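You operate a simulated robot arm through the tools that you are given. There is no shell and no other tool. Be economical: measure what you need, move in short steps, check, and stop when the job is done.

You are at the controls of a simulated robot arm. One attempt, no reset.

Task
Stone the burr off the green tile in the jig and tray it.
Fine: it goes in the small green tray; the stone goes back on its mat.

It is judged by the outcome, as a careful person would: the job done as asked, and still so three seconds after it is handed in. It fails if anything else is knocked over, pushed out of place, dropped, spilled or broken.

Robot
A 6-joint arm with a two-finger parallel gripper, fixed in place. Base frame: the origin is at the foot of the arm, x ahead of it, y to its left, z up; the work surface is at about z = 800. Lengths are in mm, angles in rad, forces in N, time in s.
With the tool pointing down near the work surface it reaches from about 240 to 640 mm from the base axis. Its first joint turns from -1.152 to 1.152 rad. Payload 2.7 kg.
The tool frame sits at the grasp point between the pads (the TCP): z along the fingers, y along the line on which they close. The tips reach 23 mm beyond it. The gripper opens to 94 mm. The fingers are 38 mm wide and 10 mm thick; the gripper's body (54 by 96 mm) begins 39 mm behind the TCP.
Orientation is told as [roll, pitch, yaw] about the base's x, y, z axes, in that order, counted from this pose: with the fingers straight down and closing along the base's y, the tool's x points along the base's -x, its y along +y and its z along -z.

Tools
- The arm moves only by the tool nudge_tool. Its argument "deltas" is a list of rows, each an object (a shift or turn left out is 0, a gripper value left out holds the last) with "translation": the shift along the base's x, y, z in mm, a list of three; "dr": the turn, a rotation vector about the base's x, y, z in rad, a list of three; "claw": the finger opening in mm, from 0 to 94. In form: [{"translation": [dx, dy, dz], "dr": [rx, ry, rz], "claw": claw}, ...]. A call has 1 to 20 rows; each row shifts and turns the commanded pose from where the row before left it. Rows are played at 5 a second. More than 50 mm and 0.15 rad between two rows, or a gripper value outside its range, and nothing of the call is played. Where a pose cannot be reached the arm comes as near as it can. A force on the tool above 40 N (or 10 N above the force at the start of the call, whichever is more), or a blocked arm, ends the call early, and 0.2 s more pass. The fingers move at their own pace (about 45 mm/s each) and stop on an object; they squeeze with about 28 N. The grip force told is the motor's: it shows also when the fingers shut on nothing. Time passes only in rows, and 0.2 s behind the last, so rows that do not move let the fingers close. It gives the time, the measured TCP pose, the force on the tool (base axes), the opening and the grip force at its end, in the units of the frame above (readings bear some noise).
- Cameras (640 x 400 px; columns grow to the right, rows downward): "scene" is fixed at [57.4, -431.3, 1407.1]; the picture's right is [0.81, -0.58, 0.00], its down [-0.37, -0.52, -0.77] and it looks along [0.45, 0.63, -0.63] (base axes); focal length 357 px, centre (320, 200). "wrist" rides on the gripper at [86, 16, -75] in the tool frame; the picture's right is [-0.18, 0.98, 0.00], its down [-0.58, -0.11, -0.81] and it looks along [-0.79, -0.15, 0.59] (tool axes); focal length 243 px, centre (320, 200). There is no depth. A picture from a camera that has moved, and an enlarged one, comes with that camera's place and axes in the base frame and with its lens. The place of the scene camera against the robot may be out by one fixed shift of up to 18 mm in any direction.
- get_image(camera): a new picture of that camera. The clock stands still meanwhile.
- inspect(camera, box): a new picture of the part [left, top, right, bottom] of that camera's present view, enlarged. The clock stands still meanwhile.
- hand_in(): hands the job in; it is judged then, once.

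Go step by step. Nothing tells you positions but the pictures and the camera data: compare them with the known pose of the tool, close in by small moves and look again before you grip or let go. The budget is 120 turns and 68 pictures, counting those below and the enlarged ones. Unless the task says otherwise, let go and move clear before handing in.

The tools are called after "Emit:" as name(argument=value, ...) on one line, values as JSON. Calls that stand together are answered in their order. nudge_tool: Moves the arm, as the interface text tells. Its arguments: {"type":"object","properties":{"deltas":{"type":"array","items":{"type":"object","properties":{"translation":{"type":"array","items":{"type":"number"}},"dr":{"type":"array","items":{"type":"number"}},"claw":{"type":"number"}}}}},"required":["deltas"]} The other tools are called the same way: get_image (camera) takes a picture; inspect (camera, box) takes an enlarged picture of a part of a camera's view; hand_in () hands the job in.

At the start:

```text
t: 0.0
eef_pos: [378.0, -74.9, 1082.0]
tool_rot: [0.0, -0.001, 0.001]
wrist_force: [-0.5, -0.2, 0.1]
finger_gap: 94.0
finger_force: 0.0
```

scene: 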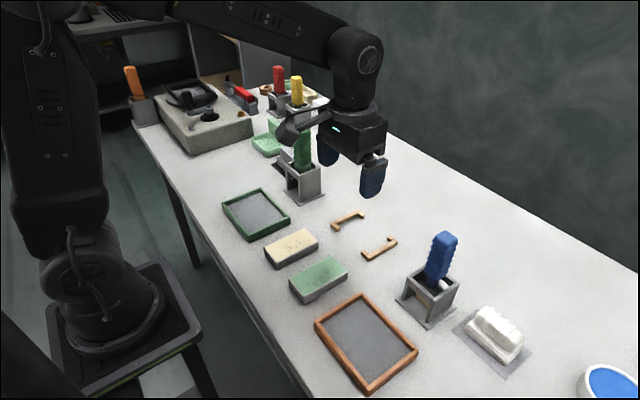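
wrist: 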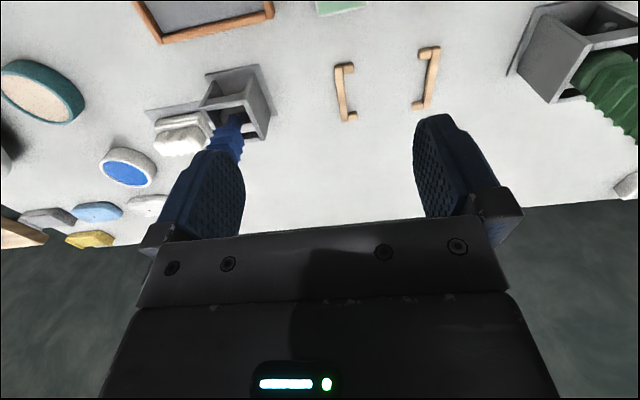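

I see a cluttered bench with holders, trays, blocks and a mat; I'll enlarge parts of the scene to identify the jig, tile, stone and tray.

Emit:
inspect(camera="scene", box=[200, 170, 440, 320])

Emit:
inspect(camera="scene", box=[380, 220, 640, 400])

Emit:
inspect(camera="scene", box=[110, 50, 350, 200])

```text
2.67 times, centred on (320, 245) of scene
camera zoom: at [57.4, -431.3, 1407.1], right [0.81, -0.58, 0.0], down [-0.37, -0.52, -0.77], along [0.45, 0.63, -0.63], focal length 952 px, centre (320, 80)
```

zoom: 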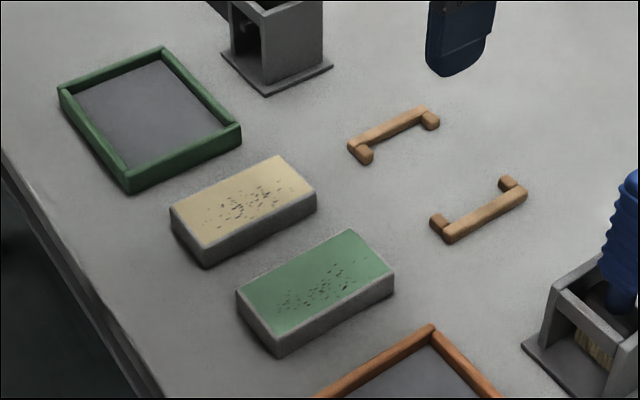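

```text
2.22 times, centred on (510, 310) of scene
camera zoom: at [57.4, -431.3, 1407.1], right [0.81, -0.58, 0.0], down [-0.37, -0.52, -0.77], along [0.45, 0.63, -0.63], focal length 793 px, centre (-102, -44)
```

zoom: 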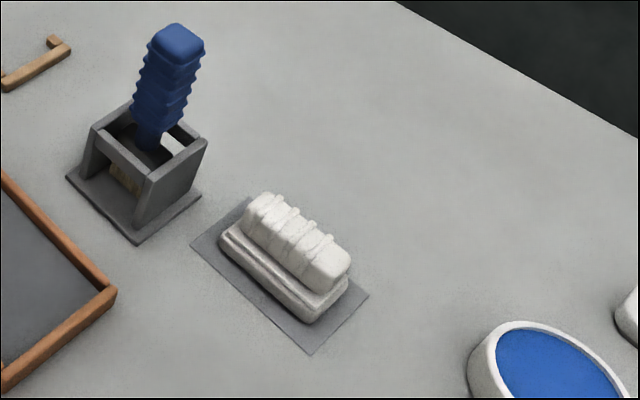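

```text
2.67 times, centred on (230, 125) of scene
camera zoom: at [57.4, -431.3, 1407.1], right [0.81, -0.58, 0.0], down [-0.37, -0.52, -0.77], along [0.45, 0.63, -0.63], focal length 952 px, centre (560, 400)
```

zoom: 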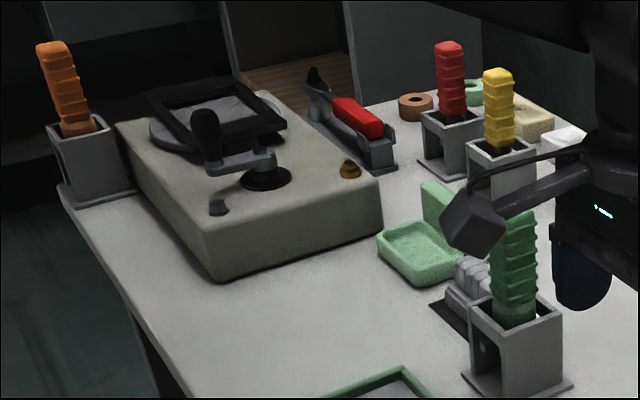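

The layout is ambiguous (several holders, blocks and two ridged blocks on mats), so I'll enlarge the wrist view.

Emit:
inspect(camera="wrist", box=[0, 0, 320, 200])

Emit:
inspect(camera="wrist", box=[320, 0, 640, 200])

```text
2.00 times, centred on (160, 100) of wrist
camera zoom: at [290.5, -59.7, 1155.6], right [0.18, 0.98, 0.0], down [0.58, -0.11, 0.81], along [0.79, -0.15, -0.59], focal length 485 px, centre (640, 400)
```

zoom: 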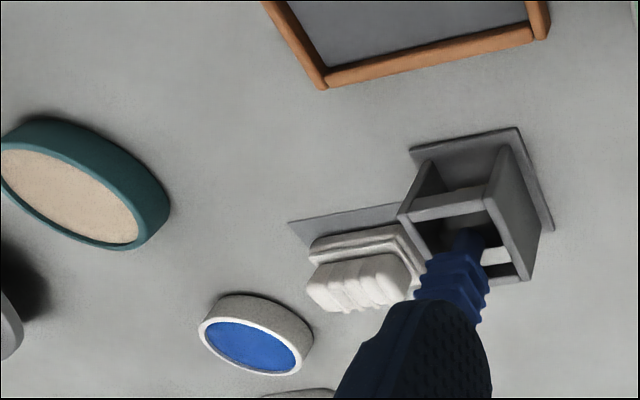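

```text
2.00 times, centred on (480, 100) of wrist
camera zoom: at [290.5, -59.7, 1155.6], right [0.18, 0.98, 0.0], down [0.58, -0.11, 0.81], along [0.79, -0.15, -0.59], focal length 485 px, centre (0, 400)
```

zoom: 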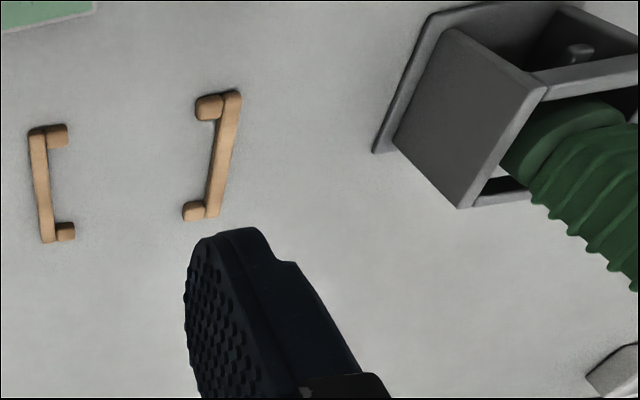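

The brackets look like an empty jig, and the speckled green block at about (318,-60) is likely the green tile with its burr. I'll move back and to the left to look at the jig and at the second ridged block.

Emit:
nudge_tool(deltas=[{"translation": [-40, 30, -10]}, {"translation": [-38, 40, -10]}, {"translation": [0, 40, 0]}, {"translation": [0, 40, 0]}, {"translation": [0, 40, 0]}, {"translation": [0, 40, 0]}])

Emit:
get_image(camera="wrist")

Emit:
get_image(camera="scene")

```text
refused: row 1 steps farther than a row can; nothing moved
```

```text
60 pictures are left
camera wrist: at [290.5, -59.7, 1155.6], right [0.18, 0.98, 0.0], down [0.58, -0.11, 0.81], along [0.79, -0.15, -0.59], focal length 243 px, centre (320, 200)
```

wrist: 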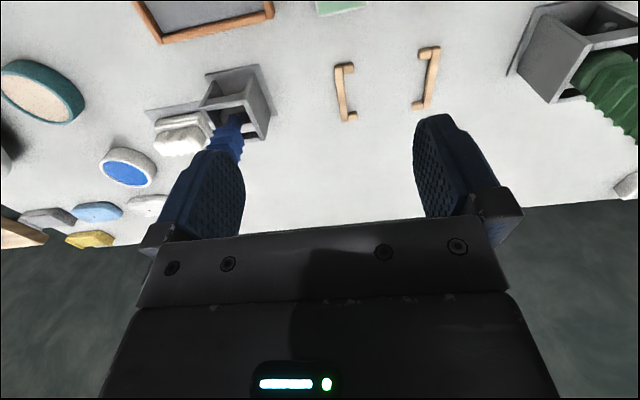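

```text
59 pictures are left
```

scene: 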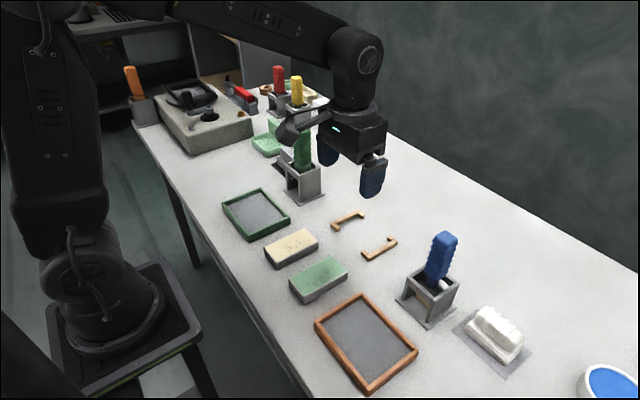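

The second row was too long, so I'll repeat the move in smaller rows.

Emit:
nudge_tool(deltas=[{"translation": [-25, 35, -5]}, {"translation": [-25, 35, -5]}, {"translation": [-25, 35, -5]}, {"translation": [0, 40, 0]}, {"translation": [0, 40, 0]}, {"translation": [0, 40, 0]}])

Emit:
get_image(camera="wrist")

Emit:
get_image(camera="scene")

```text
t: 1.4
eef_pos: [303.0, 149.2, 1065.8]
tool_rot: [-0.001, 0.0, -0.002]
wrist_force: [-0.5, 0.4, 0.1]
finger_gap: 94.4
finger_force: 0.0
```

```text
58 pictures are left
camera wrist: at [215.7, 165.3, 1139.3], right [0.19, 0.98, 0.0], down [0.58, -0.11, 0.81], along [0.79, -0.15, -0.59], focal length 243 px, centre (320, 200)
```

wrist: 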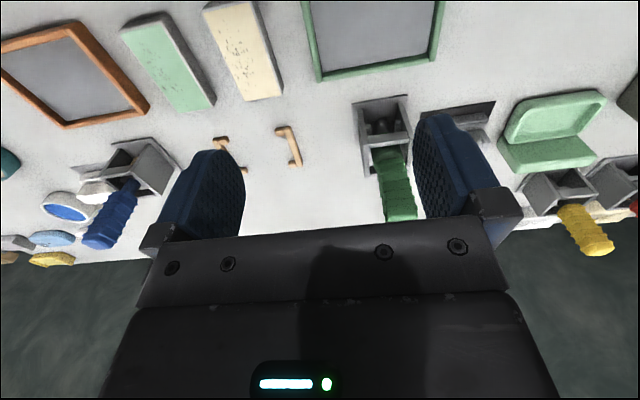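

```text
57 pictures are left
```

scene: 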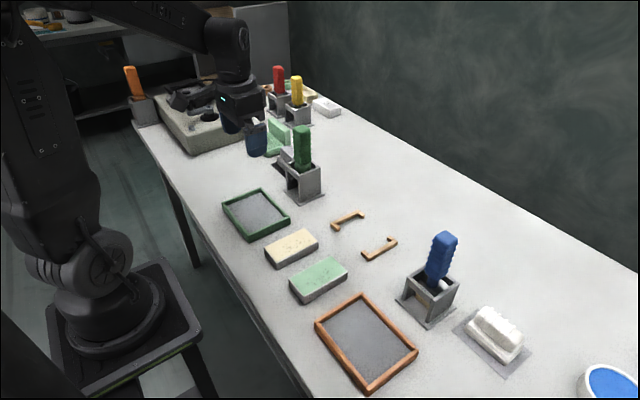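

The second ridged block is behind my right finger; I'll shift left and down to view it and the green holder clearly.

Emit:
nudge_tool(deltas=[{"translation": [0, 40, -20]}, {"translation": [0, 40, -20]}, {"translation": [0, 40, -20]}, {"translation": [0, 30, -30]}])

Emit:
get_image(camera="wrist")

Emit:
inspect(camera="scene", box=[220, 100, 348, 180])

```text
t: 2.4
eef_pos: [304.0, 299.9, 973.5]
tool_rot: [0.001, 0.0, 0.001]
wrist_force: [0.3, 0.2, -0.1]
finger_gap: 93.8
finger_force: 0.0
```

```text
56 pictures are left
camera wrist: at [216.1, 315.1, 1047.8], right [0.18, 0.98, 0.0], down [0.58, -0.11, 0.81], along [0.79, -0.15, -0.59], focal length 243 px, centre (320, 200)
```

wrist: 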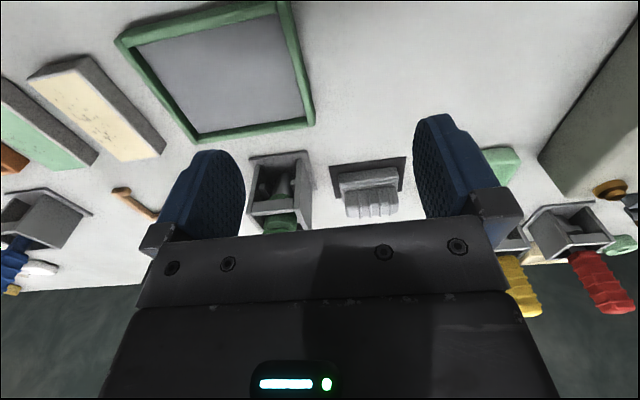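

```text
5.00 times, centred on (284, 140) of scene
camera zoom: at [57.4, -431.3, 1407.1], right [0.81, -0.58, 0.0], down [-0.37, -0.52, -0.77], along [0.45, 0.63, -0.63], focal length 1785 px, centre (500, 500)
```

zoom: 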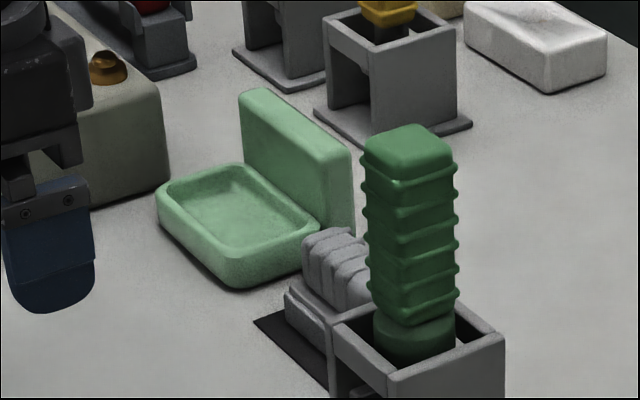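

There is a grey stone on a dark mat at about (505,340) and a white one on a grey mat. I'll go above the brackets and tile with the camera tilted downward to measure them.

Emit:
nudge_tool(deltas=[{"translation": [0, -40, 20]}, {"translation": [10, -40, 20], "dr": [0, 0.1, 0]}, {"translation": [20, -40, 0], "dr": [0, 0.1, 0]}, {"translation": [20, -40, 0], "dr": [0, 0.1, 0]}, {"translation": [20, -40, 0], "dr": [0, 0.1, 0]}, {"translation": [20, -40, 0], "dr": [0, 0.1, 0]}, {"translation": [20, -30, 0], "dr": [0, 0.1, 0]}, {"translation": [10, -20, 0]}])

Emit:
get_image(camera="wrist")

```text
t: 4.2
eef_pos: [422.3, 6.9, 1018.4]
tool_rot: [0.0, 0.601, 0.0]
wrist_force: [-0.3, -0.3, 0.5]
finger_gap: 93.9
finger_force: 0.1
```

```text
54 pictures are left
camera wrist: at [391.9, 23.1, 1127.3], right [0.15, 0.98, -0.1], down [0.94, -0.11, 0.34], along [0.32, -0.15, -0.94], focal length 243 px, centre (320, 200)
```

wrist: 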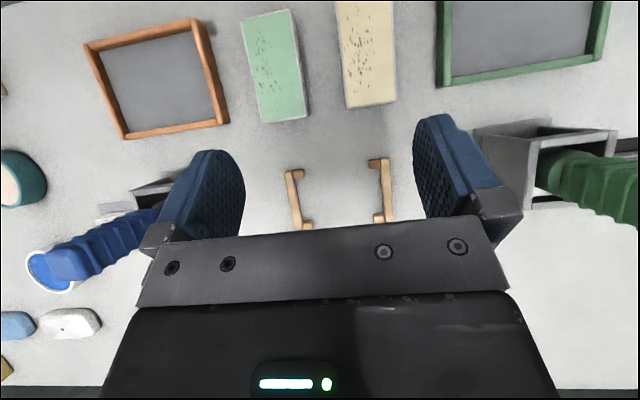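

The jig brackets span about x 452–546, y −64..64, so the 104×53 green tile (centre ≈ (335,−54), long along x) must go in turned 90°. I'll look closely at the two stones next to choose the right one.

Emit:
nudge_tool(deltas=[{"translation": [0, 45, 0]}, {"translation": [10, 45, 0]}, {"translation": [10, 45, 0]}, {"translation": [10, 45, 0]}, {"translation": [10, 45, 0]}, {"translation": [10, 45, 0]}, {"translation": [0, 40, 0]}])

Emit:
get_image(camera="wrist")

```text
t: 5.7
eef_pos: [464.4, 264.2, 1012.2]
tool_rot: [-0.042, 0.602, -0.04]
wrist_force: [-3.4, -14.5, 0.8]
finger_gap: 94.2
finger_force: 0.0
out of reach, approached as far as the arm can: row 6, 7
stopped in row 7: the force on the tool passed its limit (the readings are from after the stop); the commanded pose is now the measured one
```

```text
53 pictures are left
camera wrist: at [434.9, 284.7, 1121.6], right [0.17, 0.98, -0.14], down [0.93, -0.11, 0.34], along [0.31, -0.19, -0.93], focal length 243 px, centre (320, 200)
```

wrist: 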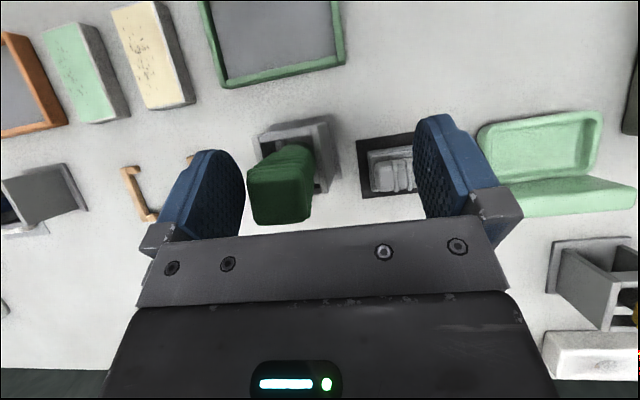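

The move stopped on a force; I'll check whether I touched the green handle before moving.

Emit:
inspect(camera="scene", box=[220, 60, 380, 210])

Emit:
inspect(camera="wrist", box=[230, 80, 500, 249])

```text
2.67 times, centred on (300, 135) of scene
camera zoom: at [57.3, -431.7, 1406.9], right [0.81, -0.58, 0.0], down [-0.37, -0.52, -0.77], along [0.45, 0.63, -0.63], focal length 952 px, centre (373, 373)
```

zoom: 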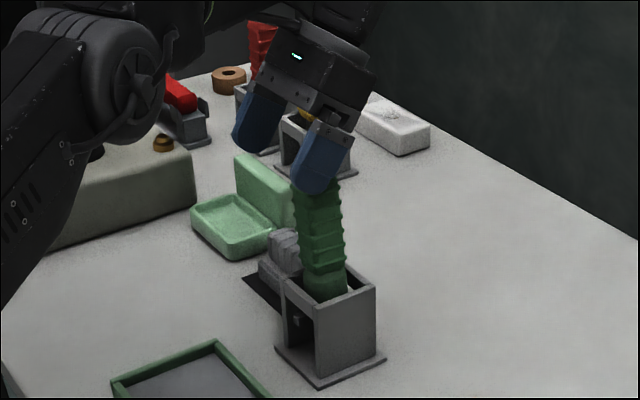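

```text
2.37 times, centred on (365, 164) of wrist
camera zoom: at [434.9, 284.7, 1121.6], right [0.17, 0.98, -0.14], down [0.93, -0.11, 0.34], along [0.31, -0.19, -0.93], focal length 574 px, centre (214, 284)
```

zoom: 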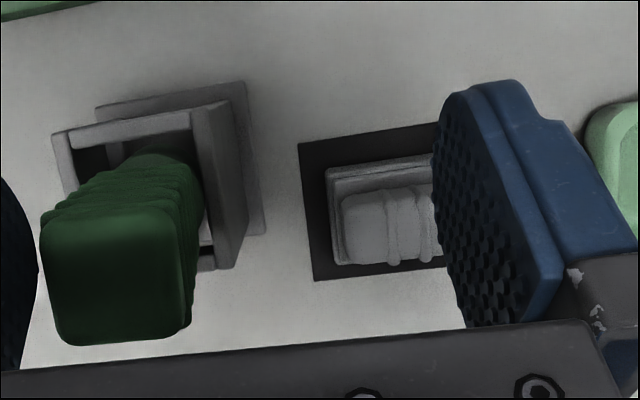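

The near finger seems to be against the green handle, so I'll back off in −y and go up, then check the handle.

Emit:
nudge_tool(deltas=[{"translation": [0, -8, 0]}, {"translation": [-5, -8, 10]}, {"translation": [-20, -5, 30]}, {"translation": [-35, 0, 30]}, {"translation": [-40, 0, 0]}])

Emit:
inspect(camera="scene", box=[220, 60, 380, 210])

Emit:
inspect(camera="wrist", box=[220, 60, 540, 260])

```text
t: 6.9
eef_pos: [364.2, 246.0, 1082.2]
tool_rot: [-0.035, 0.599, -0.033]
wrist_force: [-0.1, -0.2, 1.2]
finger_gap: 94.0
finger_force: 0.0
```

```text
2.67 times, centred on (300, 135) of scene
camera zoom: at [57.4, -431.3, 1407.1], right [0.81, -0.58, 0.0], down [-0.37, -0.52, -0.77], along [0.45, 0.63, -0.63], focal length 952 px, centre (373, 373)
```

zoom: 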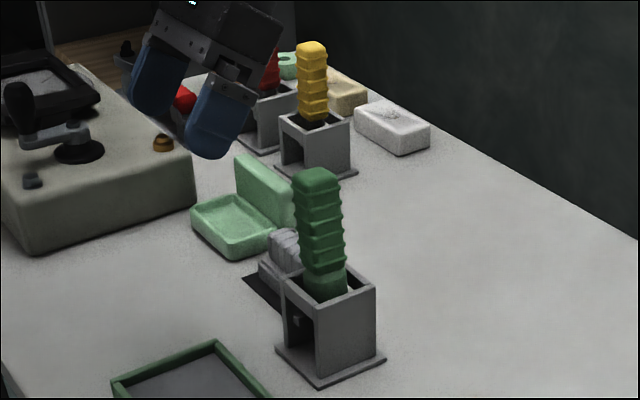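

```text
2.00 times, centred on (380, 160) of wrist
camera zoom: at [333.8, 266.1, 1191.5], right [0.17, 0.98, -0.13], down [0.93, -0.11, 0.34], along [0.32, -0.18, -0.93], focal length 485 px, centre (200, 280)
```

zoom: 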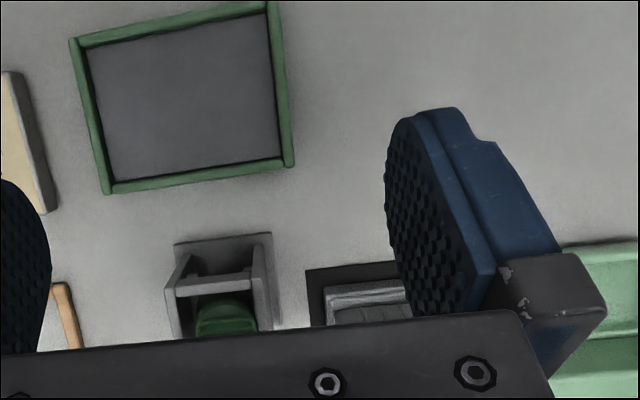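

The green handle still stands in its holder, leaning only slightly. Now I'll look at the white block from above, staying high and away from the blue handle.

Emit:
nudge_tool(deltas=[{"translation": [0, -45, 0], "dr": [0.03, 0, 0.03]}, {"translation": [0, -48, 0]}, {"translation": [0, -48, 0]}, {"translation": [0, -48, 0]}, {"translation": [0, -48, 0]}, {"translation": [0, -48, 0]}, {"translation": [0, -48, 0]}, {"translation": [0, -48, 0]}, {"translation": [0, -48, 0]}, {"translation": [20, -45, 0]}, {"translation": [25, -40, 0]}, {"translation": [0, 0, -20]}, {"translation": [0, 0, -20]}])

Emit:
get_image(camera="wrist")

```text
t: 9.7
eef_pos: [408.5, -266.5, 1044.0]
tool_rot: [0.002, 0.6, 0.017]
wrist_force: [0.6, 0.5, 0.8]
finger_gap: 94.2
finger_force: 0.1
```

```text
48 pictures are left
camera wrist: at [378.2, -251.4, 1152.9], right [0.14, 0.99, -0.1], down [0.94, -0.09, 0.34], along [0.32, -0.14, -0.94], focal length 243 px, centre (320, 200)
```

wrist: 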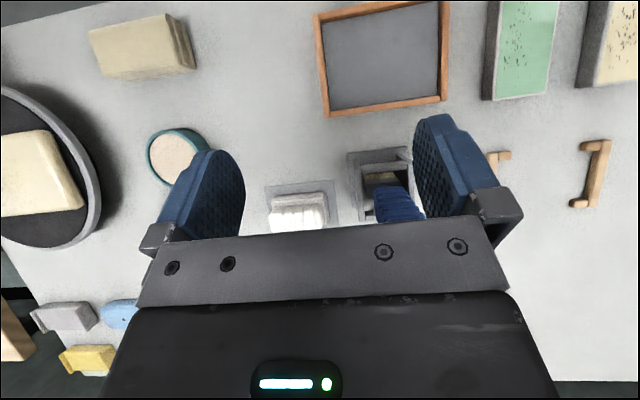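

Emit:
inspect(camera="wrist", box=[240, 130, 440, 255])

Emit:
inspect(camera="wrist", box=[440, 0, 640, 125])

Emit:
inspect(camera="scene", box=[440, 290, 550, 375])

```text
3.20 times, centred on (340, 192) of wrist
camera zoom: at [378.2, -251.4, 1152.9], right [0.14, 0.99, -0.1], down [0.94, -0.09, 0.34], along [0.32, -0.14, -0.94], focal length 776 px, centre (256, 224)
```

zoom: 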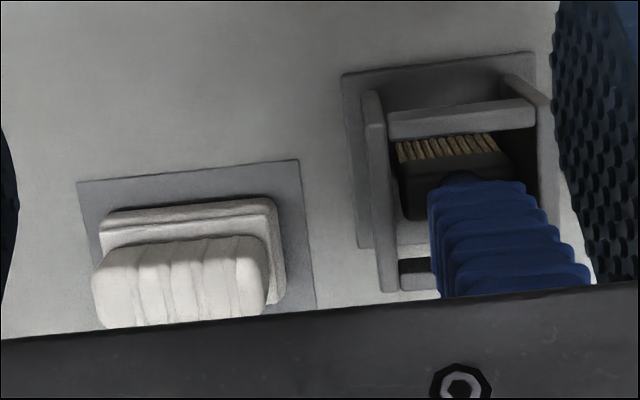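

```text
3.20 times, centred on (540, 62) of wrist
camera zoom: at [378.2, -251.4, 1152.9], right [0.14, 0.99, -0.1], down [0.94, -0.09, 0.34], along [0.32, -0.14, -0.94], focal length 776 px, centre (-384, 640)
```

zoom: 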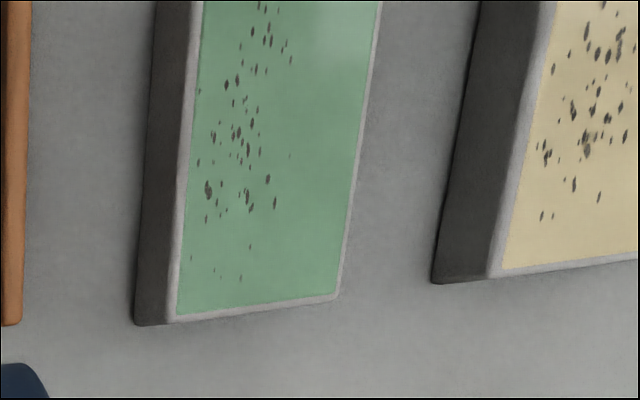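

```text
4.71 times, centred on (495, 332) of scene
camera zoom: at [57.4, -431.3, 1407.1], right [0.81, -0.58, 0.0], down [-0.37, -0.52, -0.77], along [0.45, 0.63, -0.63], focal length 1680 px, centre (-504, -424)
```

zoom: 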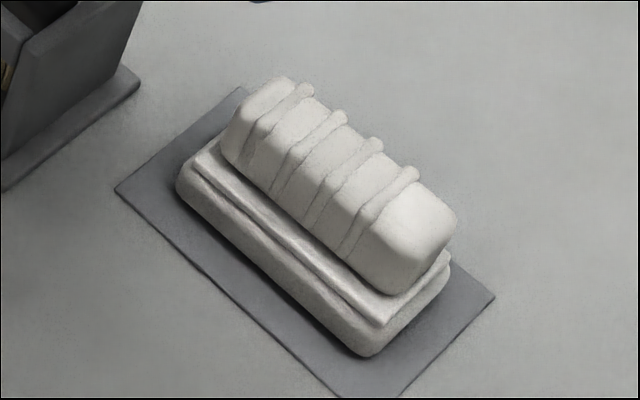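

The blue tool is a wire brush, and the two ridged blocks are a white (fine) stone and a grey (coarser) one; I'll use the white one. Both speckled tiles show burr marks. I'll go above the green tile with the fingers straight down.

Emit:
nudge_tool(deltas=[{"translation": [-30, 38, 0], "dr": [0, -0.12, 0]}, {"translation": [-25, 40, 0], "dr": [0, -0.12, 0]}, {"translation": [-20, 40, 0], "dr": [0, -0.12, 0]}, {"translation": [0, 48, -10], "dr": [0, -0.12, 0]}, {"translation": [0, 46, -20], "dr": [0, -0.12, 0]}, {"translation": [0, 0, -45]}, {"translation": [0, 0, -25], "dr": [0, 0, -0.017]}])

Emit:
get_image(camera="wrist")

Emit:
inspect(camera="scene", box=[230, 180, 390, 280])

```text
refused: row 5 steps farther than a row can; nothing moved
```

```text
44 pictures are left
camera wrist: at [378.2, -251.4, 1152.9], right [0.14, 0.99, -0.1], down [0.94, -0.09, 0.34], along [0.32, -0.14, -0.94], focal length 243 px, centre (320, 200)
```

wrist: 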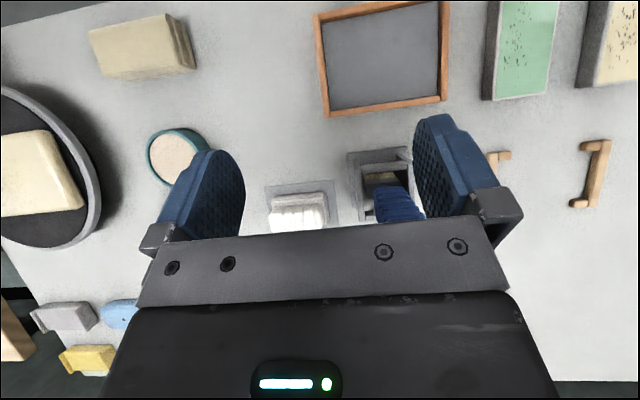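

```text
4.00 times, centred on (310, 230) of scene
camera zoom: at [57.4, -431.3, 1407.1], right [0.81, -0.58, 0.0], down [-0.37, -0.52, -0.77], along [0.45, 0.63, -0.63], focal length 1428 px, centre (360, 80)
```

zoom: 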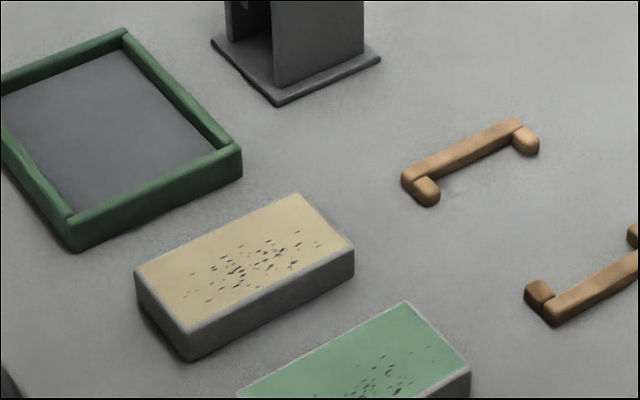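

A row was again slightly too long; I'll resend with shorter rows.

Emit:
nudge_tool(deltas=[{"translation": [-25, 38, 0], "dr": [0, -0.12, 0]}, {"translation": [-25, 38, 0], "dr": [0, -0.12, 0]}, {"translation": [-23, 38, 0], "dr": [0, -0.12, 0]}, {"translation": [0, 44, -10], "dr": [0, -0.12, 0]}, {"translation": [0, 44, -15], "dr": [0, -0.12, 0]}, {"translation": [0, 11, -40]}, {"translation": [0, 0, -30], "dr": [0, 0, -0.017]}])

Emit:
get_image(camera="wrist")

```text
t: 11.3
eef_pos: [337.3, -54.0, 948.7]
tool_rot: [-0.007, -0.002, -0.003]
wrist_force: [0.1, -0.2, 0.5]
finger_gap: 94.0
finger_force: 0.0
```

```text
42 pictures are left
camera wrist: at [249.4, -37.3, 1021.9], right [0.19, 0.98, -0.01], down [0.58, -0.1, 0.81], along [0.79, -0.16, -0.59], focal length 243 px, centre (320, 200)
```

wrist: 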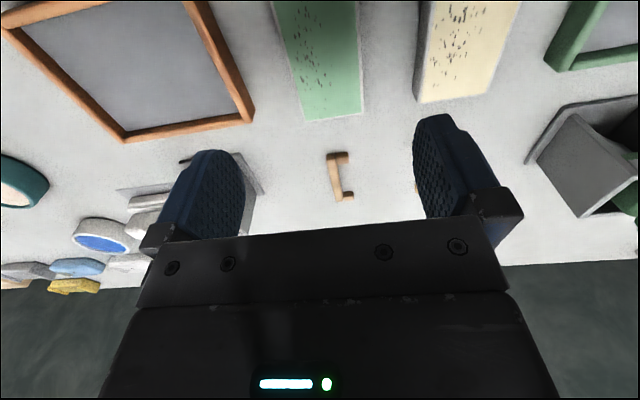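

The tile is square to the gripper: centre about (335,−54), 55 wide, top near z 822. I'll narrow the opening and go down over it.

Emit:
nudge_tool(deltas=[{"translation": [-2, 0, -40], "claw": 80}, {"translation": [0, 0, -40]}, {"translation": [0, 0, -25]}])

Emit:
get_image(camera="wrist")

Emit:
inspect(camera="scene", box=[240, 220, 400, 320])

```text
t: 12.1
eef_pos: [334.2, -55.3, 842.7]
tool_rot: [-0.009, 0.0, -0.002]
wrist_force: [-0.3, -0.2, -0.4]
finger_gap: 79.9
finger_force: 0.0
```

```text
41 pictures are left
camera wrist: at [246.9, -38.3, 915.4], right [0.19, 0.98, -0.01], down [0.58, -0.1, 0.81], along [0.79, -0.16, -0.59], focal length 243 px, centre (320, 200)
```

wrist: 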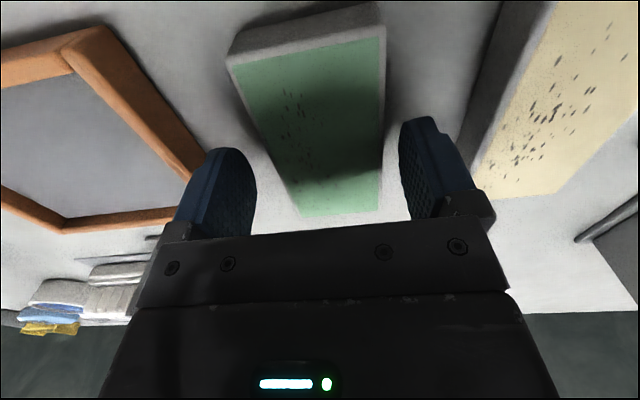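

```text
4.00 times, centred on (320, 270) of scene
camera zoom: at [57.4, -431.3, 1407.1], right [0.81, -0.58, 0.0], down [-0.37, -0.52, -0.77], along [0.45, 0.63, -0.63], focal length 1428 px, centre (320, -80)
```

zoom: 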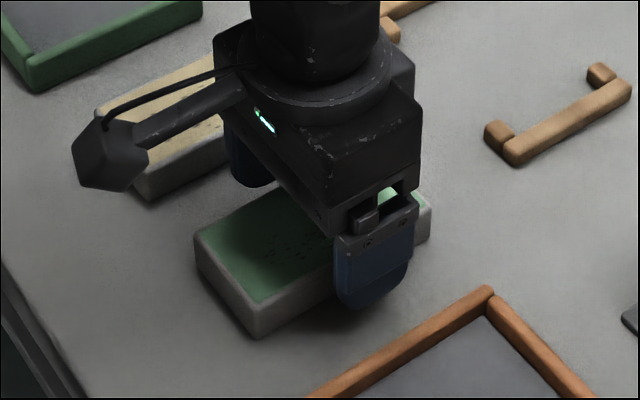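

The fingers straddle the tile centrally; I'll go down the last 14 mm and close.

Emit:
nudge_tool(deltas=[{"translation": [2, 1, -14]}, {"claw": 45}, {"claw": 45}, {"claw": 45}, {"claw": 45}])

```text
t: 13.3
eef_pos: [336.4, -53.9, 829.2]
tool_rot: [-0.01, -0.002, -0.004]
wrist_force: [1.6, 0.0, 0.1]
finger_gap: 57.8
finger_force: 28.1
```

The tile is gripped (57.8 mm wide). I'll lift and turn it 90° while carrying it above the jig.

Emit:
nudge_tool(deltas=[{"translation": [0, 0, 30]}, {"translation": [0, 0, 45]}, {"translation": [14.5, 5, 0], "dr": [0, 0, 0.143]}, {"translation": [14.5, 5, 0], "dr": [0, 0, 0.143]}, {"translation": [14.5, 5, 0], "dr": [0, 0, 0.143]}, {"translation": [14.5, 5, 0], "dr": [0, 0, 0.143]}, {"translation": [14.5, 5, 0], "dr": [0, 0, 0.143]}, {"translation": [14.5, 5, 0], "dr": [0, 0, 0.143]}, {"translation": [14.5, 5, 0], "dr": [0, 0, 0.143]}, {"translation": [14.5, 5, 0], "dr": [0, 0, 0.143]}, {"translation": [14.5, 5, 0], "dr": [0, 0, 0.143]}, {"translation": [14.5, 5, 0], "dr": [0, 0, 0.143]}, {"translation": [14.5, 5, 0], "dr": [0, 0, 0.143]}])

Emit:
get_image(camera="wrist")

Emit:
inspect(camera="scene", box=[280, 160, 440, 260])

```text
t: 16.1
eef_pos: [494.7, 1.3, 903.9]
tool_rot: [-0.01, 0.001, 1.573]
wrist_force: [1.0, 0.3, -0.2]
finger_gap: 44.9
finger_force: 0.1
```

```text
39 pictures are left
camera wrist: at [477.6, -85.2, 977.7], right [-0.98, 0.18, -0.01], down [0.1, 0.58, 0.81], along [0.15, 0.79, -0.59], focal length 243 px, centre (320, 200)
```

wrist: 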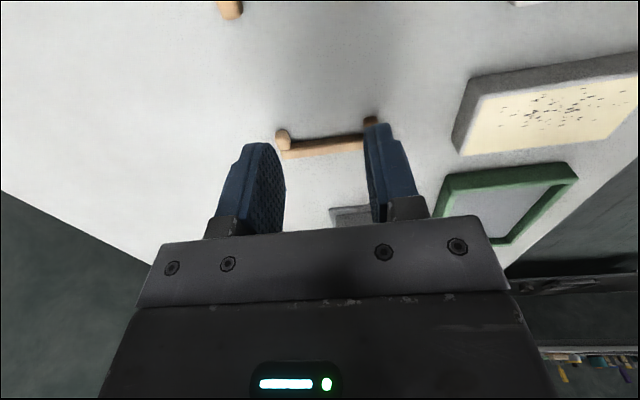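

```text
4.00 times, centred on (360, 210) of scene
camera zoom: at [57.4, -431.3, 1407.1], right [0.81, -0.58, 0.0], down [-0.37, -0.52, -0.77], along [0.45, 0.63, -0.63], focal length 1428 px, centre (160, 160)
```

zoom: 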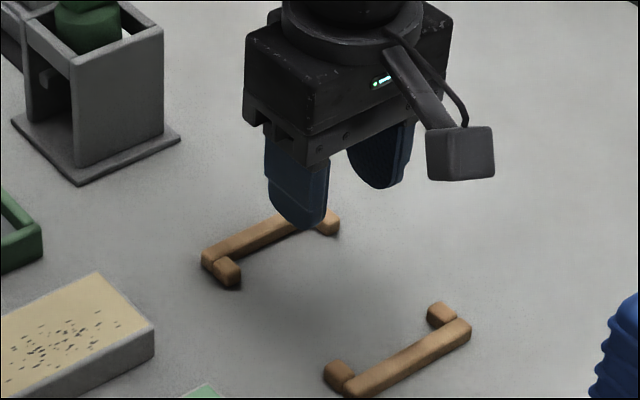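

The tile slipped out of the grip; I'll see where it ended up.

Emit:
get_image(camera="scene")

Emit:
inspect(camera="scene", box=[240, 220, 400, 320])

```text
37 pictures are left
```

scene: 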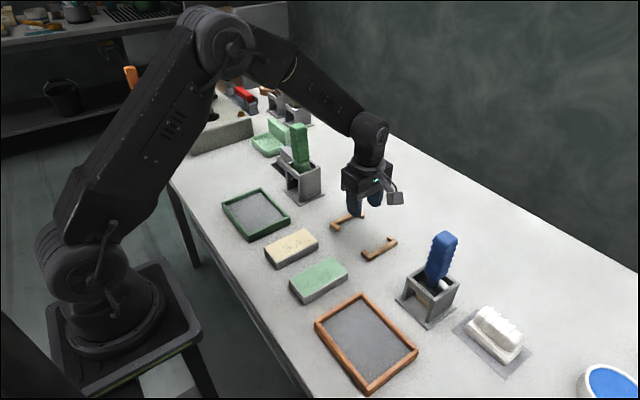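

```text
4.00 times, centred on (320, 270) of scene
camera zoom: at [57.4, -431.3, 1407.1], right [0.81, -0.58, 0.0], down [-0.37, -0.52, -0.77], along [0.45, 0.63, -0.63], focal length 1428 px, centre (320, -80)
```

zoom: 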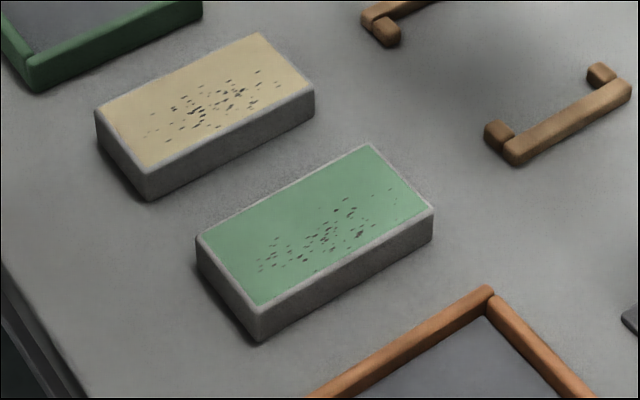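

The tile never left the table: it slipped at the start of the lift because the grip was too shallow and fast. I'll go back, grip deeper and lift slowly.

Emit:
nudge_tool(deltas=[{"translation": [-14.5, -5, 4], "dr": [0, 0, -0.143], "claw": 84}, {"translation": [-14.5, -5, 0], "dr": [0, 0, -0.143]}, {"translation": [-14.5, -5, 0], "dr": [0, 0, -0.143]}, {"translation": [-14.5, -5, 0], "dr": [0, 0, -0.143]}, {"translation": [-14.5, -5, 0], "dr": [0, 0, -0.143]}, {"translation": [-14.5, -5, 0], "dr": [0, 0, -0.143]}, {"translation": [-14.5, -5, 0], "dr": [0, 0, -0.143]}, {"translation": [-14.5, -5, 0], "dr": [0, 0, -0.143]}, {"translation": [-14.5, -5, 0], "dr": [0, 0, -0.143]}, {"translation": [-14.5, -5, 0], "dr": [0, 0, -0.143]}, {"translation": [-14.5, -5, 0], "dr": [0, 0, -0.135]}, {"translation": [0, 0, -20]}])

Emit:
get_image(camera="wrist")

```text
t: 18.7
eef_pos: [335.2, -54.2, 886.3]
tool_rot: [-0.01, 0.0, 0.003]
wrist_force: [-0.6, 0.0, 0.2]
finger_gap: 83.7
finger_force: 0.0
```

```text
35 pictures are left
camera wrist: at [248.9, -37.5, 960.3], right [0.18, 0.98, -0.01], down [0.58, -0.1, 0.81], along [0.79, -0.15, -0.59], focal length 243 px, centre (320, 200)
```

wrist: 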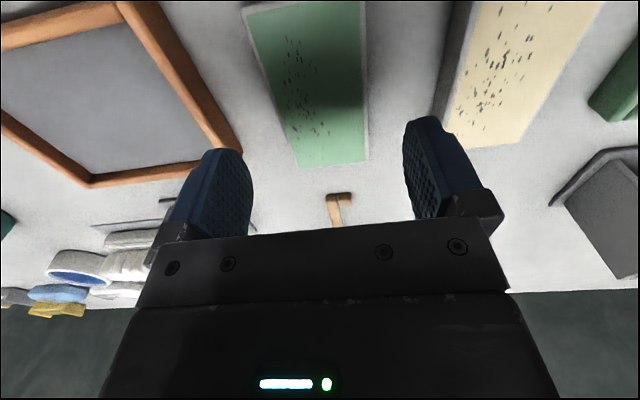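

Descending deeper this time (tips about 2 mm above the table), closing, then a slow small lift to test.

Emit:
nudge_tool(deltas=[{"translation": [0, 0, -35], "dr": [0.01, 0, 0]}, {"translation": [0, 0, -18]}, {"translation": [0, 0, -8]}, {"claw": 40}, {"claw": 40}, {"claw": 40}, {"claw": 40}, {"claw": 40}, {"translation": [0, 0, 2]}, {"translation": [0, 0, 3]}, {"translation": [0, 0, 4]}, {}])

```text
t: 21.3
eef_pos: [335.1, -54.4, 836.2]
tool_rot: [0.001, 0.0, 0.006]
wrist_force: [0.4, 0.1, -2.7]
finger_gap: 58.0
finger_force: 28.4
```

The force now shows a load of about 2.7 N, so the tile seems held. I'll lift on slowly and look.

Emit:
nudge_tool(deltas=[{"translation": [0, 0, 6]}, {"translation": [0, 0, 10]}, {"translation": [0, 0, 12]}, {"translation": [0, 0, 12]}, {}])

Emit:
inspect(camera="scene", box=[240, 200, 400, 300])

```text
t: 22.5
eef_pos: [335.5, -53.9, 876.0]
tool_rot: [0.002, 0.001, 0.005]
wrist_force: [0.1, -0.1, -2.3]
finger_gap: 57.8
finger_force: 27.9
```

```text
4.00 times, centred on (320, 250) of scene
camera zoom: at [57.4, -431.3, 1407.1], right [0.81, -0.58, 0.0], down [-0.37, -0.52, -0.77], along [0.45, 0.63, -0.63], focal length 1428 px, centre (320, 0)
```

zoom: 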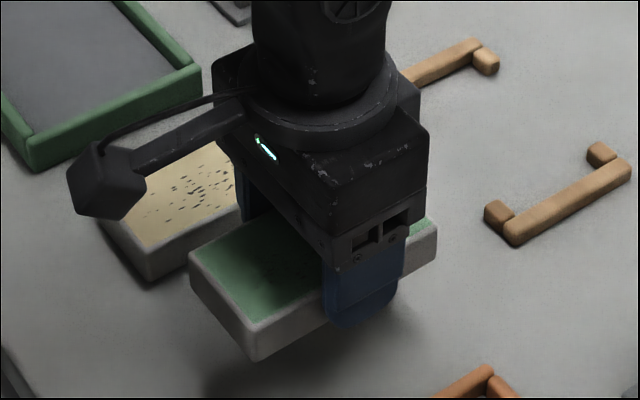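

The tile is held and clear of the table. Carrying it gently to the jig while turning 90°.

Emit:
nudge_tool(deltas=[{"translation": [5, 2, 8], "dr": [0, 0, 0.05]}, {"translation": [12, 4, 8], "dr": [0, 0, 0.117]}, {"translation": [14, 5, 0], "dr": [0, 0, 0.14]}, {"translation": [14, 5, 0], "dr": [0, 0, 0.14]}, {"translation": [14, 5, 0], "dr": [0, 0, 0.14]}, {"translation": [14, 5, 0], "dr": [0, 0, 0.14]}, {"translation": [14, 5, 0], "dr": [0, 0, 0.14]}, {"translation": [14, 5, 0], "dr": [0, 0, 0.14]}, {"translation": [14, 5, 0], "dr": [0, 0, 0.14]}, {"translation": [14, 5, 0], "dr": [0, 0, 0.14]}, {"translation": [14, 4, 0], "dr": [0, 0, 0.14]}, {"translation": [12, 3, 0], "dr": [0, 0, 0.1]}, {"translation": [8, 1, 0], "dr": [0, 0, 0.035]}, {}])

Emit:
get_image(camera="wrist")

Emit:
inspect(camera="scene", box=[280, 160, 440, 260])

```text
t: 25.5
eef_pos: [499.7, -0.9, 891.2]
tool_rot: [0.002, -0.001, 1.569]
wrist_force: [0.5, -0.1, -3.1]
finger_gap: 57.9
finger_force: 28.5
```

```text
33 pictures are left
camera wrist: at [482.2, -87.4, 964.9], right [-0.98, 0.19, 0.0], down [0.11, 0.58, 0.81], along [0.15, 0.79, -0.59], focal length 243 px, centre (320, 200)
```

wrist: 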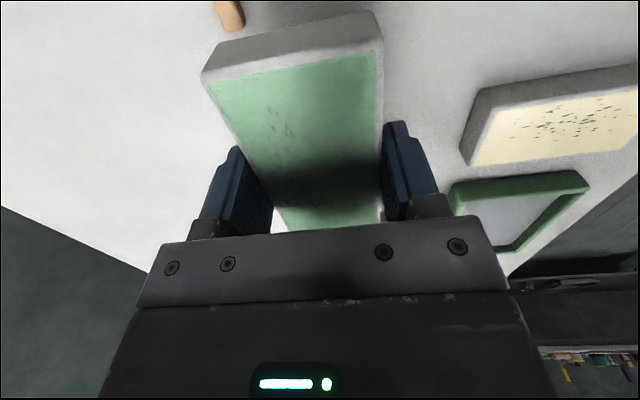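

```text
4.00 times, centred on (360, 210) of scene
camera zoom: at [57.4, -431.3, 1407.1], right [0.81, -0.58, 0.0], down [-0.37, -0.52, -0.77], along [0.45, 0.63, -0.63], focal length 1428 px, centre (160, 160)
```

zoom: 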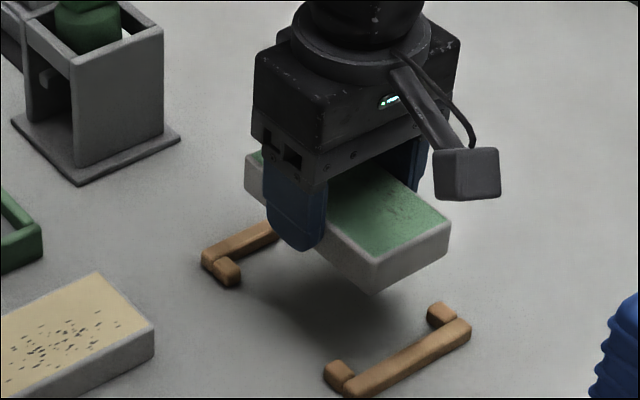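

The tile is above the jig, which I place at about (497.5,−3) from several views. I'll shift there, lower to just above the brackets and check.

Emit:
nudge_tool(deltas=[{"translation": [-1, -1, -10]}, {"translation": [-1, -1, -15]}, {"translation": [0, -1, -12]}, {"translation": [0, 0, -8]}, {}])

Emit:
get_image(camera="wrist")

Emit:
inspect(camera="scene", box=[312, 190, 424, 260])

```text
t: 26.7
eef_pos: [497.2, -2.8, 845.6]
tool_rot: [0.002, 0.001, 1.567]
wrist_force: [0.7, -0.4, -3.7]
finger_gap: 57.8
finger_force: 28.0
```

```text
31 pictures are left
camera wrist: at [480.1, -89.8, 920.2], right [-0.98, 0.19, 0.0], down [0.11, 0.58, 0.81], along [0.15, 0.79, -0.59], focal length 243 px, centre (320, 200)
```

wrist: 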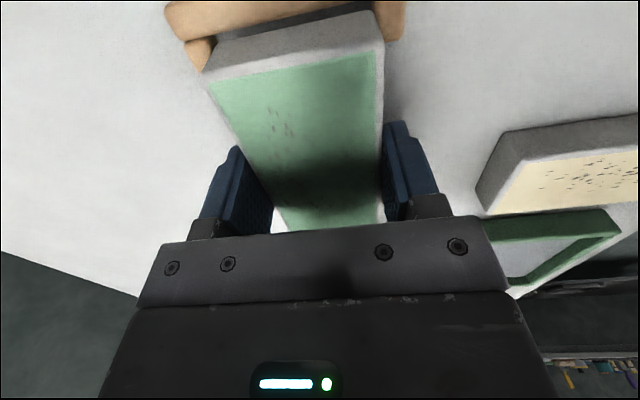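

```text
5.71 times, centred on (368, 225) of scene
camera zoom: at [57.4, -431.3, 1407.1], right [0.81, -0.58, 0.0], down [-0.37, -0.52, -0.77], along [0.45, 0.63, -0.63], focal length 2040 px, centre (46, 57)
```

zoom: 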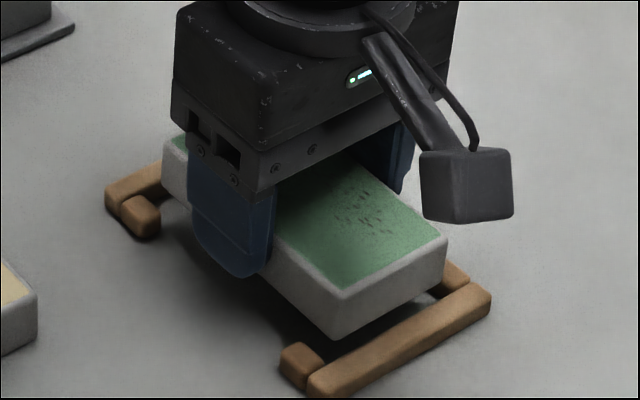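

The tile lines up with the brackets within a couple of millimetres (about 2 mm too near the −y bracket). I'll shift +2 in y and lower it slowly.

Emit:
nudge_tool(deltas=[{"translation": [0.5, 2, 0]}, {"translation": [0, 0, -5]}, {"translation": [0, 0, -5]}, {"translation": [0, 0, -4]}, {"translation": [0, 0, -3]}, {}])

Emit:
inspect(camera="scene", box=[312, 190, 424, 260])

```text
t: 28.1
eef_pos: [497.5, -0.8, 829.6]
tool_rot: [0.003, 0.0, 1.567]
wrist_force: [-0.1, 0.0, -3.9]
finger_gap: 57.7
finger_force: 28.2
```

```text
5.71 times, centred on (368, 225) of scene
camera zoom: at [57.4, -431.3, 1407.1], right [0.81, -0.58, 0.0], down [-0.37, -0.52, -0.77], along [0.45, 0.63, -0.63], focal length 2040 px, centre (46, 57)
```

zoom: 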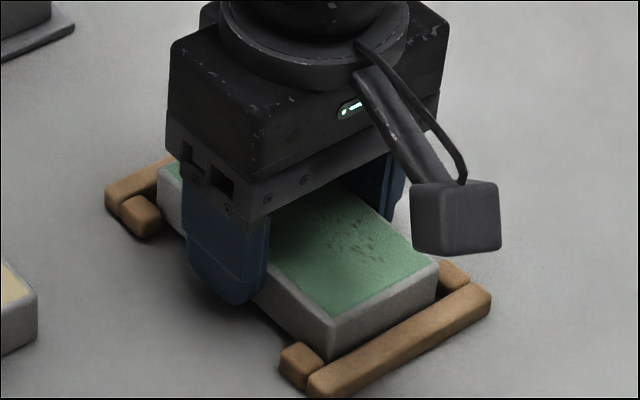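

The tile is entering the jig cleanly; I'll lower the last few millimetres until it touches the table.

Emit:
nudge_tool(deltas=[{"translation": [0, 0, -1.5]}, {"translation": [0, 0, -1.5]}, {}])

```text
t: 28.9
eef_pos: [498.1, -0.6, 827.1]
tool_rot: [0.001, 0.0, 1.568]
wrist_force: [-0.4, -0.5, -3.0]
finger_gap: 58.0
finger_force: 27.8
```

Emit:
nudge_tool(deltas=[{"translation": [0, 0, -1]}, {}, {"translation": [0, 0, -1]}, {}])

```text
t: 29.9
eef_pos: [497.9, -1.2, 825.2]
tool_rot: [0.001, 0.0, 1.566]
wrist_force: [-8.0, -2.3, 19.6]
finger_gap: 58.0
finger_force: 28.4
```

Contact felt, so the tile is down. I'll release gently, rise, and look.

Emit:
nudge_tool(deltas=[{"translation": [0, 0, 0.5], "claw": 64}, {"claw": 74}, {"claw": 80}, {"translation": [0, 0, 15]}, {"translation": [0, 0, 35]}, {"translation": [0, 0, 40]}])

Emit:
get_image(camera="wrist")

Emit:
inspect(camera="scene", box=[312, 190, 424, 260])

```text
t: 31.3
eef_pos: [497.5, -1.5, 914.7]
tool_rot: [0.002, -0.002, 1.569]
wrist_force: [-0.8, -0.3, 0.4]
finger_gap: 80.0
finger_force: 0.2
```

```text
28 pictures are left
camera wrist: at [480.4, -87.1, 989.0], right [-0.98, 0.19, 0.0], down [0.11, 0.58, 0.81], along [0.15, 0.79, -0.59], focal length 243 px, centre (320, 200)
```

wrist: 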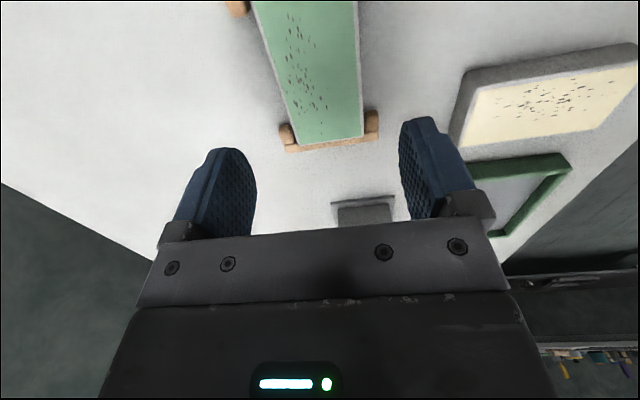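

```text
5.71 times, centred on (368, 225) of scene
camera zoom: at [57.4, -431.3, 1407.1], right [0.81, -0.58, 0.0], down [-0.37, -0.52, -0.77], along [0.45, 0.63, -0.63], focal length 2040 px, centre (46, 57)
```

zoom: 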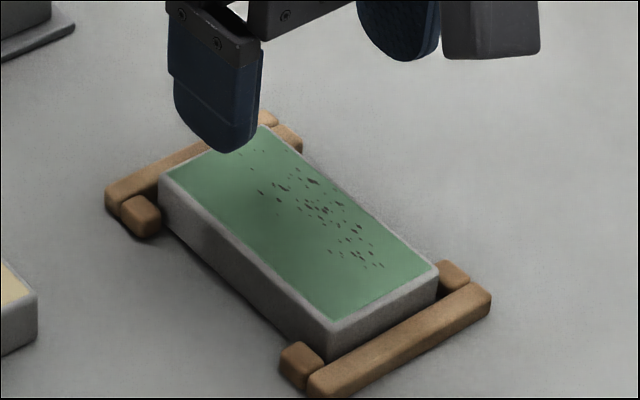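

The tile is properly seated in the jig, and its burr marks lie along the +x half of the top. Next I fetch the white stone, going high around the blue brush handle.

Emit:
nudge_tool(deltas=[{"translation": [-25, 0, 40]}, {"translation": [-25, -10, 40]}, {"translation": [-25, -20, 35]}, {"translation": [0, -45, 0]}, {"translation": [0, -45, 0]}, {"translation": [0, -45, 0]}, {"translation": [0, -45, 0]}, {"translation": [0, -45, 0]}, {"translation": [15, -40, -15]}, {"translation": [20, -30, -25]}, {"translation": [20, -12, -30]}, {"translation": [15, 0, -20]}, {}])

Emit:
get_image(camera="wrist")

Emit:
get_image(camera="scene")

```text
t: 34.1
eef_pos: [492.8, -339.4, 939.4]
tool_rot: [0.001, 0.001, 1.566]
wrist_force: [-1.3, -0.5, 0.6]
finger_gap: 79.8
finger_force: 0.0
```

```text
26 pictures are left
camera wrist: at [475.5, -424.6, 1013.7], right [-0.98, 0.19, 0.0], down [0.11, 0.58, 0.81], along [0.15, 0.79, -0.59], focal length 243 px, centre (320, 200)
```

wrist: 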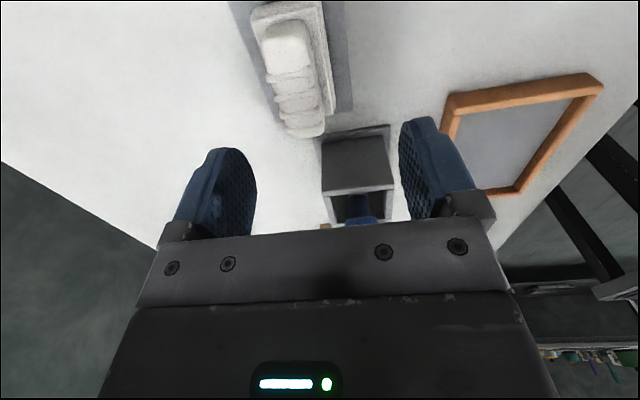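

```text
25 pictures are left
```

scene: 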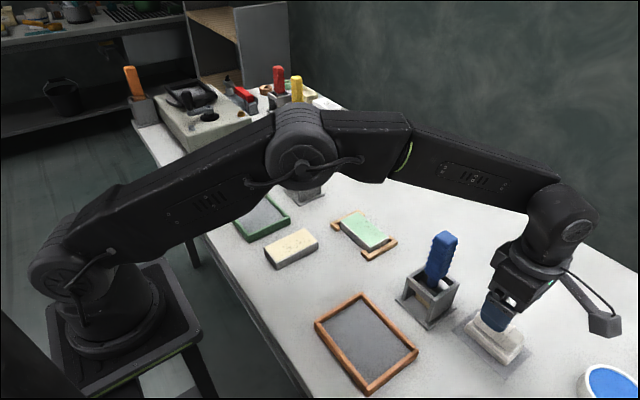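

The white stone's handle runs along y, centred near (509,−334), top about z 848. I'll narrow the opening, move over it and come part-way down to check.

Emit:
nudge_tool(deltas=[{"translation": [8, 2, -20], "claw": 60}, {"translation": [8, 2, -25], "dr": [0, 0, 0.02]}, {}])

Emit:
get_image(camera="wrist")

Emit:
inspect(camera="scene", box=[430, 270, 558, 350])

```text
t: 34.9
eef_pos: [508.4, -333.5, 894.4]
tool_rot: [0.001, 0.001, 1.589]
wrist_force: [0.2, -0.8, 0.1]
finger_gap: 60.2
finger_force: 0.1
```

```text
24 pictures are left
camera wrist: at [492.7, -420.1, 968.9], right [-0.99, 0.17, 0.0], down [0.1, 0.58, 0.81], along [0.13, 0.79, -0.59], focal length 243 px, centre (320, 200)
```

wrist: 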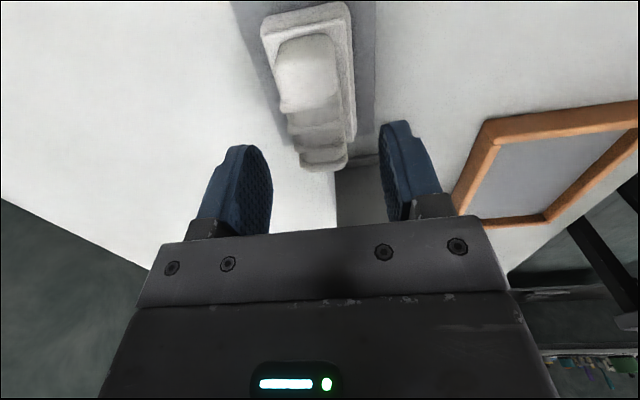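

```text
5.00 times, centred on (494, 310) of scene
camera zoom: at [57.4, -431.3, 1407.1], right [0.81, -0.58, 0.0], down [-0.37, -0.52, -0.77], along [0.45, 0.63, -0.63], focal length 1785 px, centre (-550, -350)
```

zoom: 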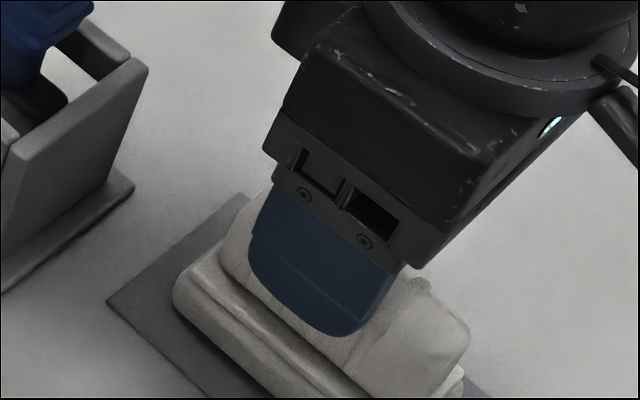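

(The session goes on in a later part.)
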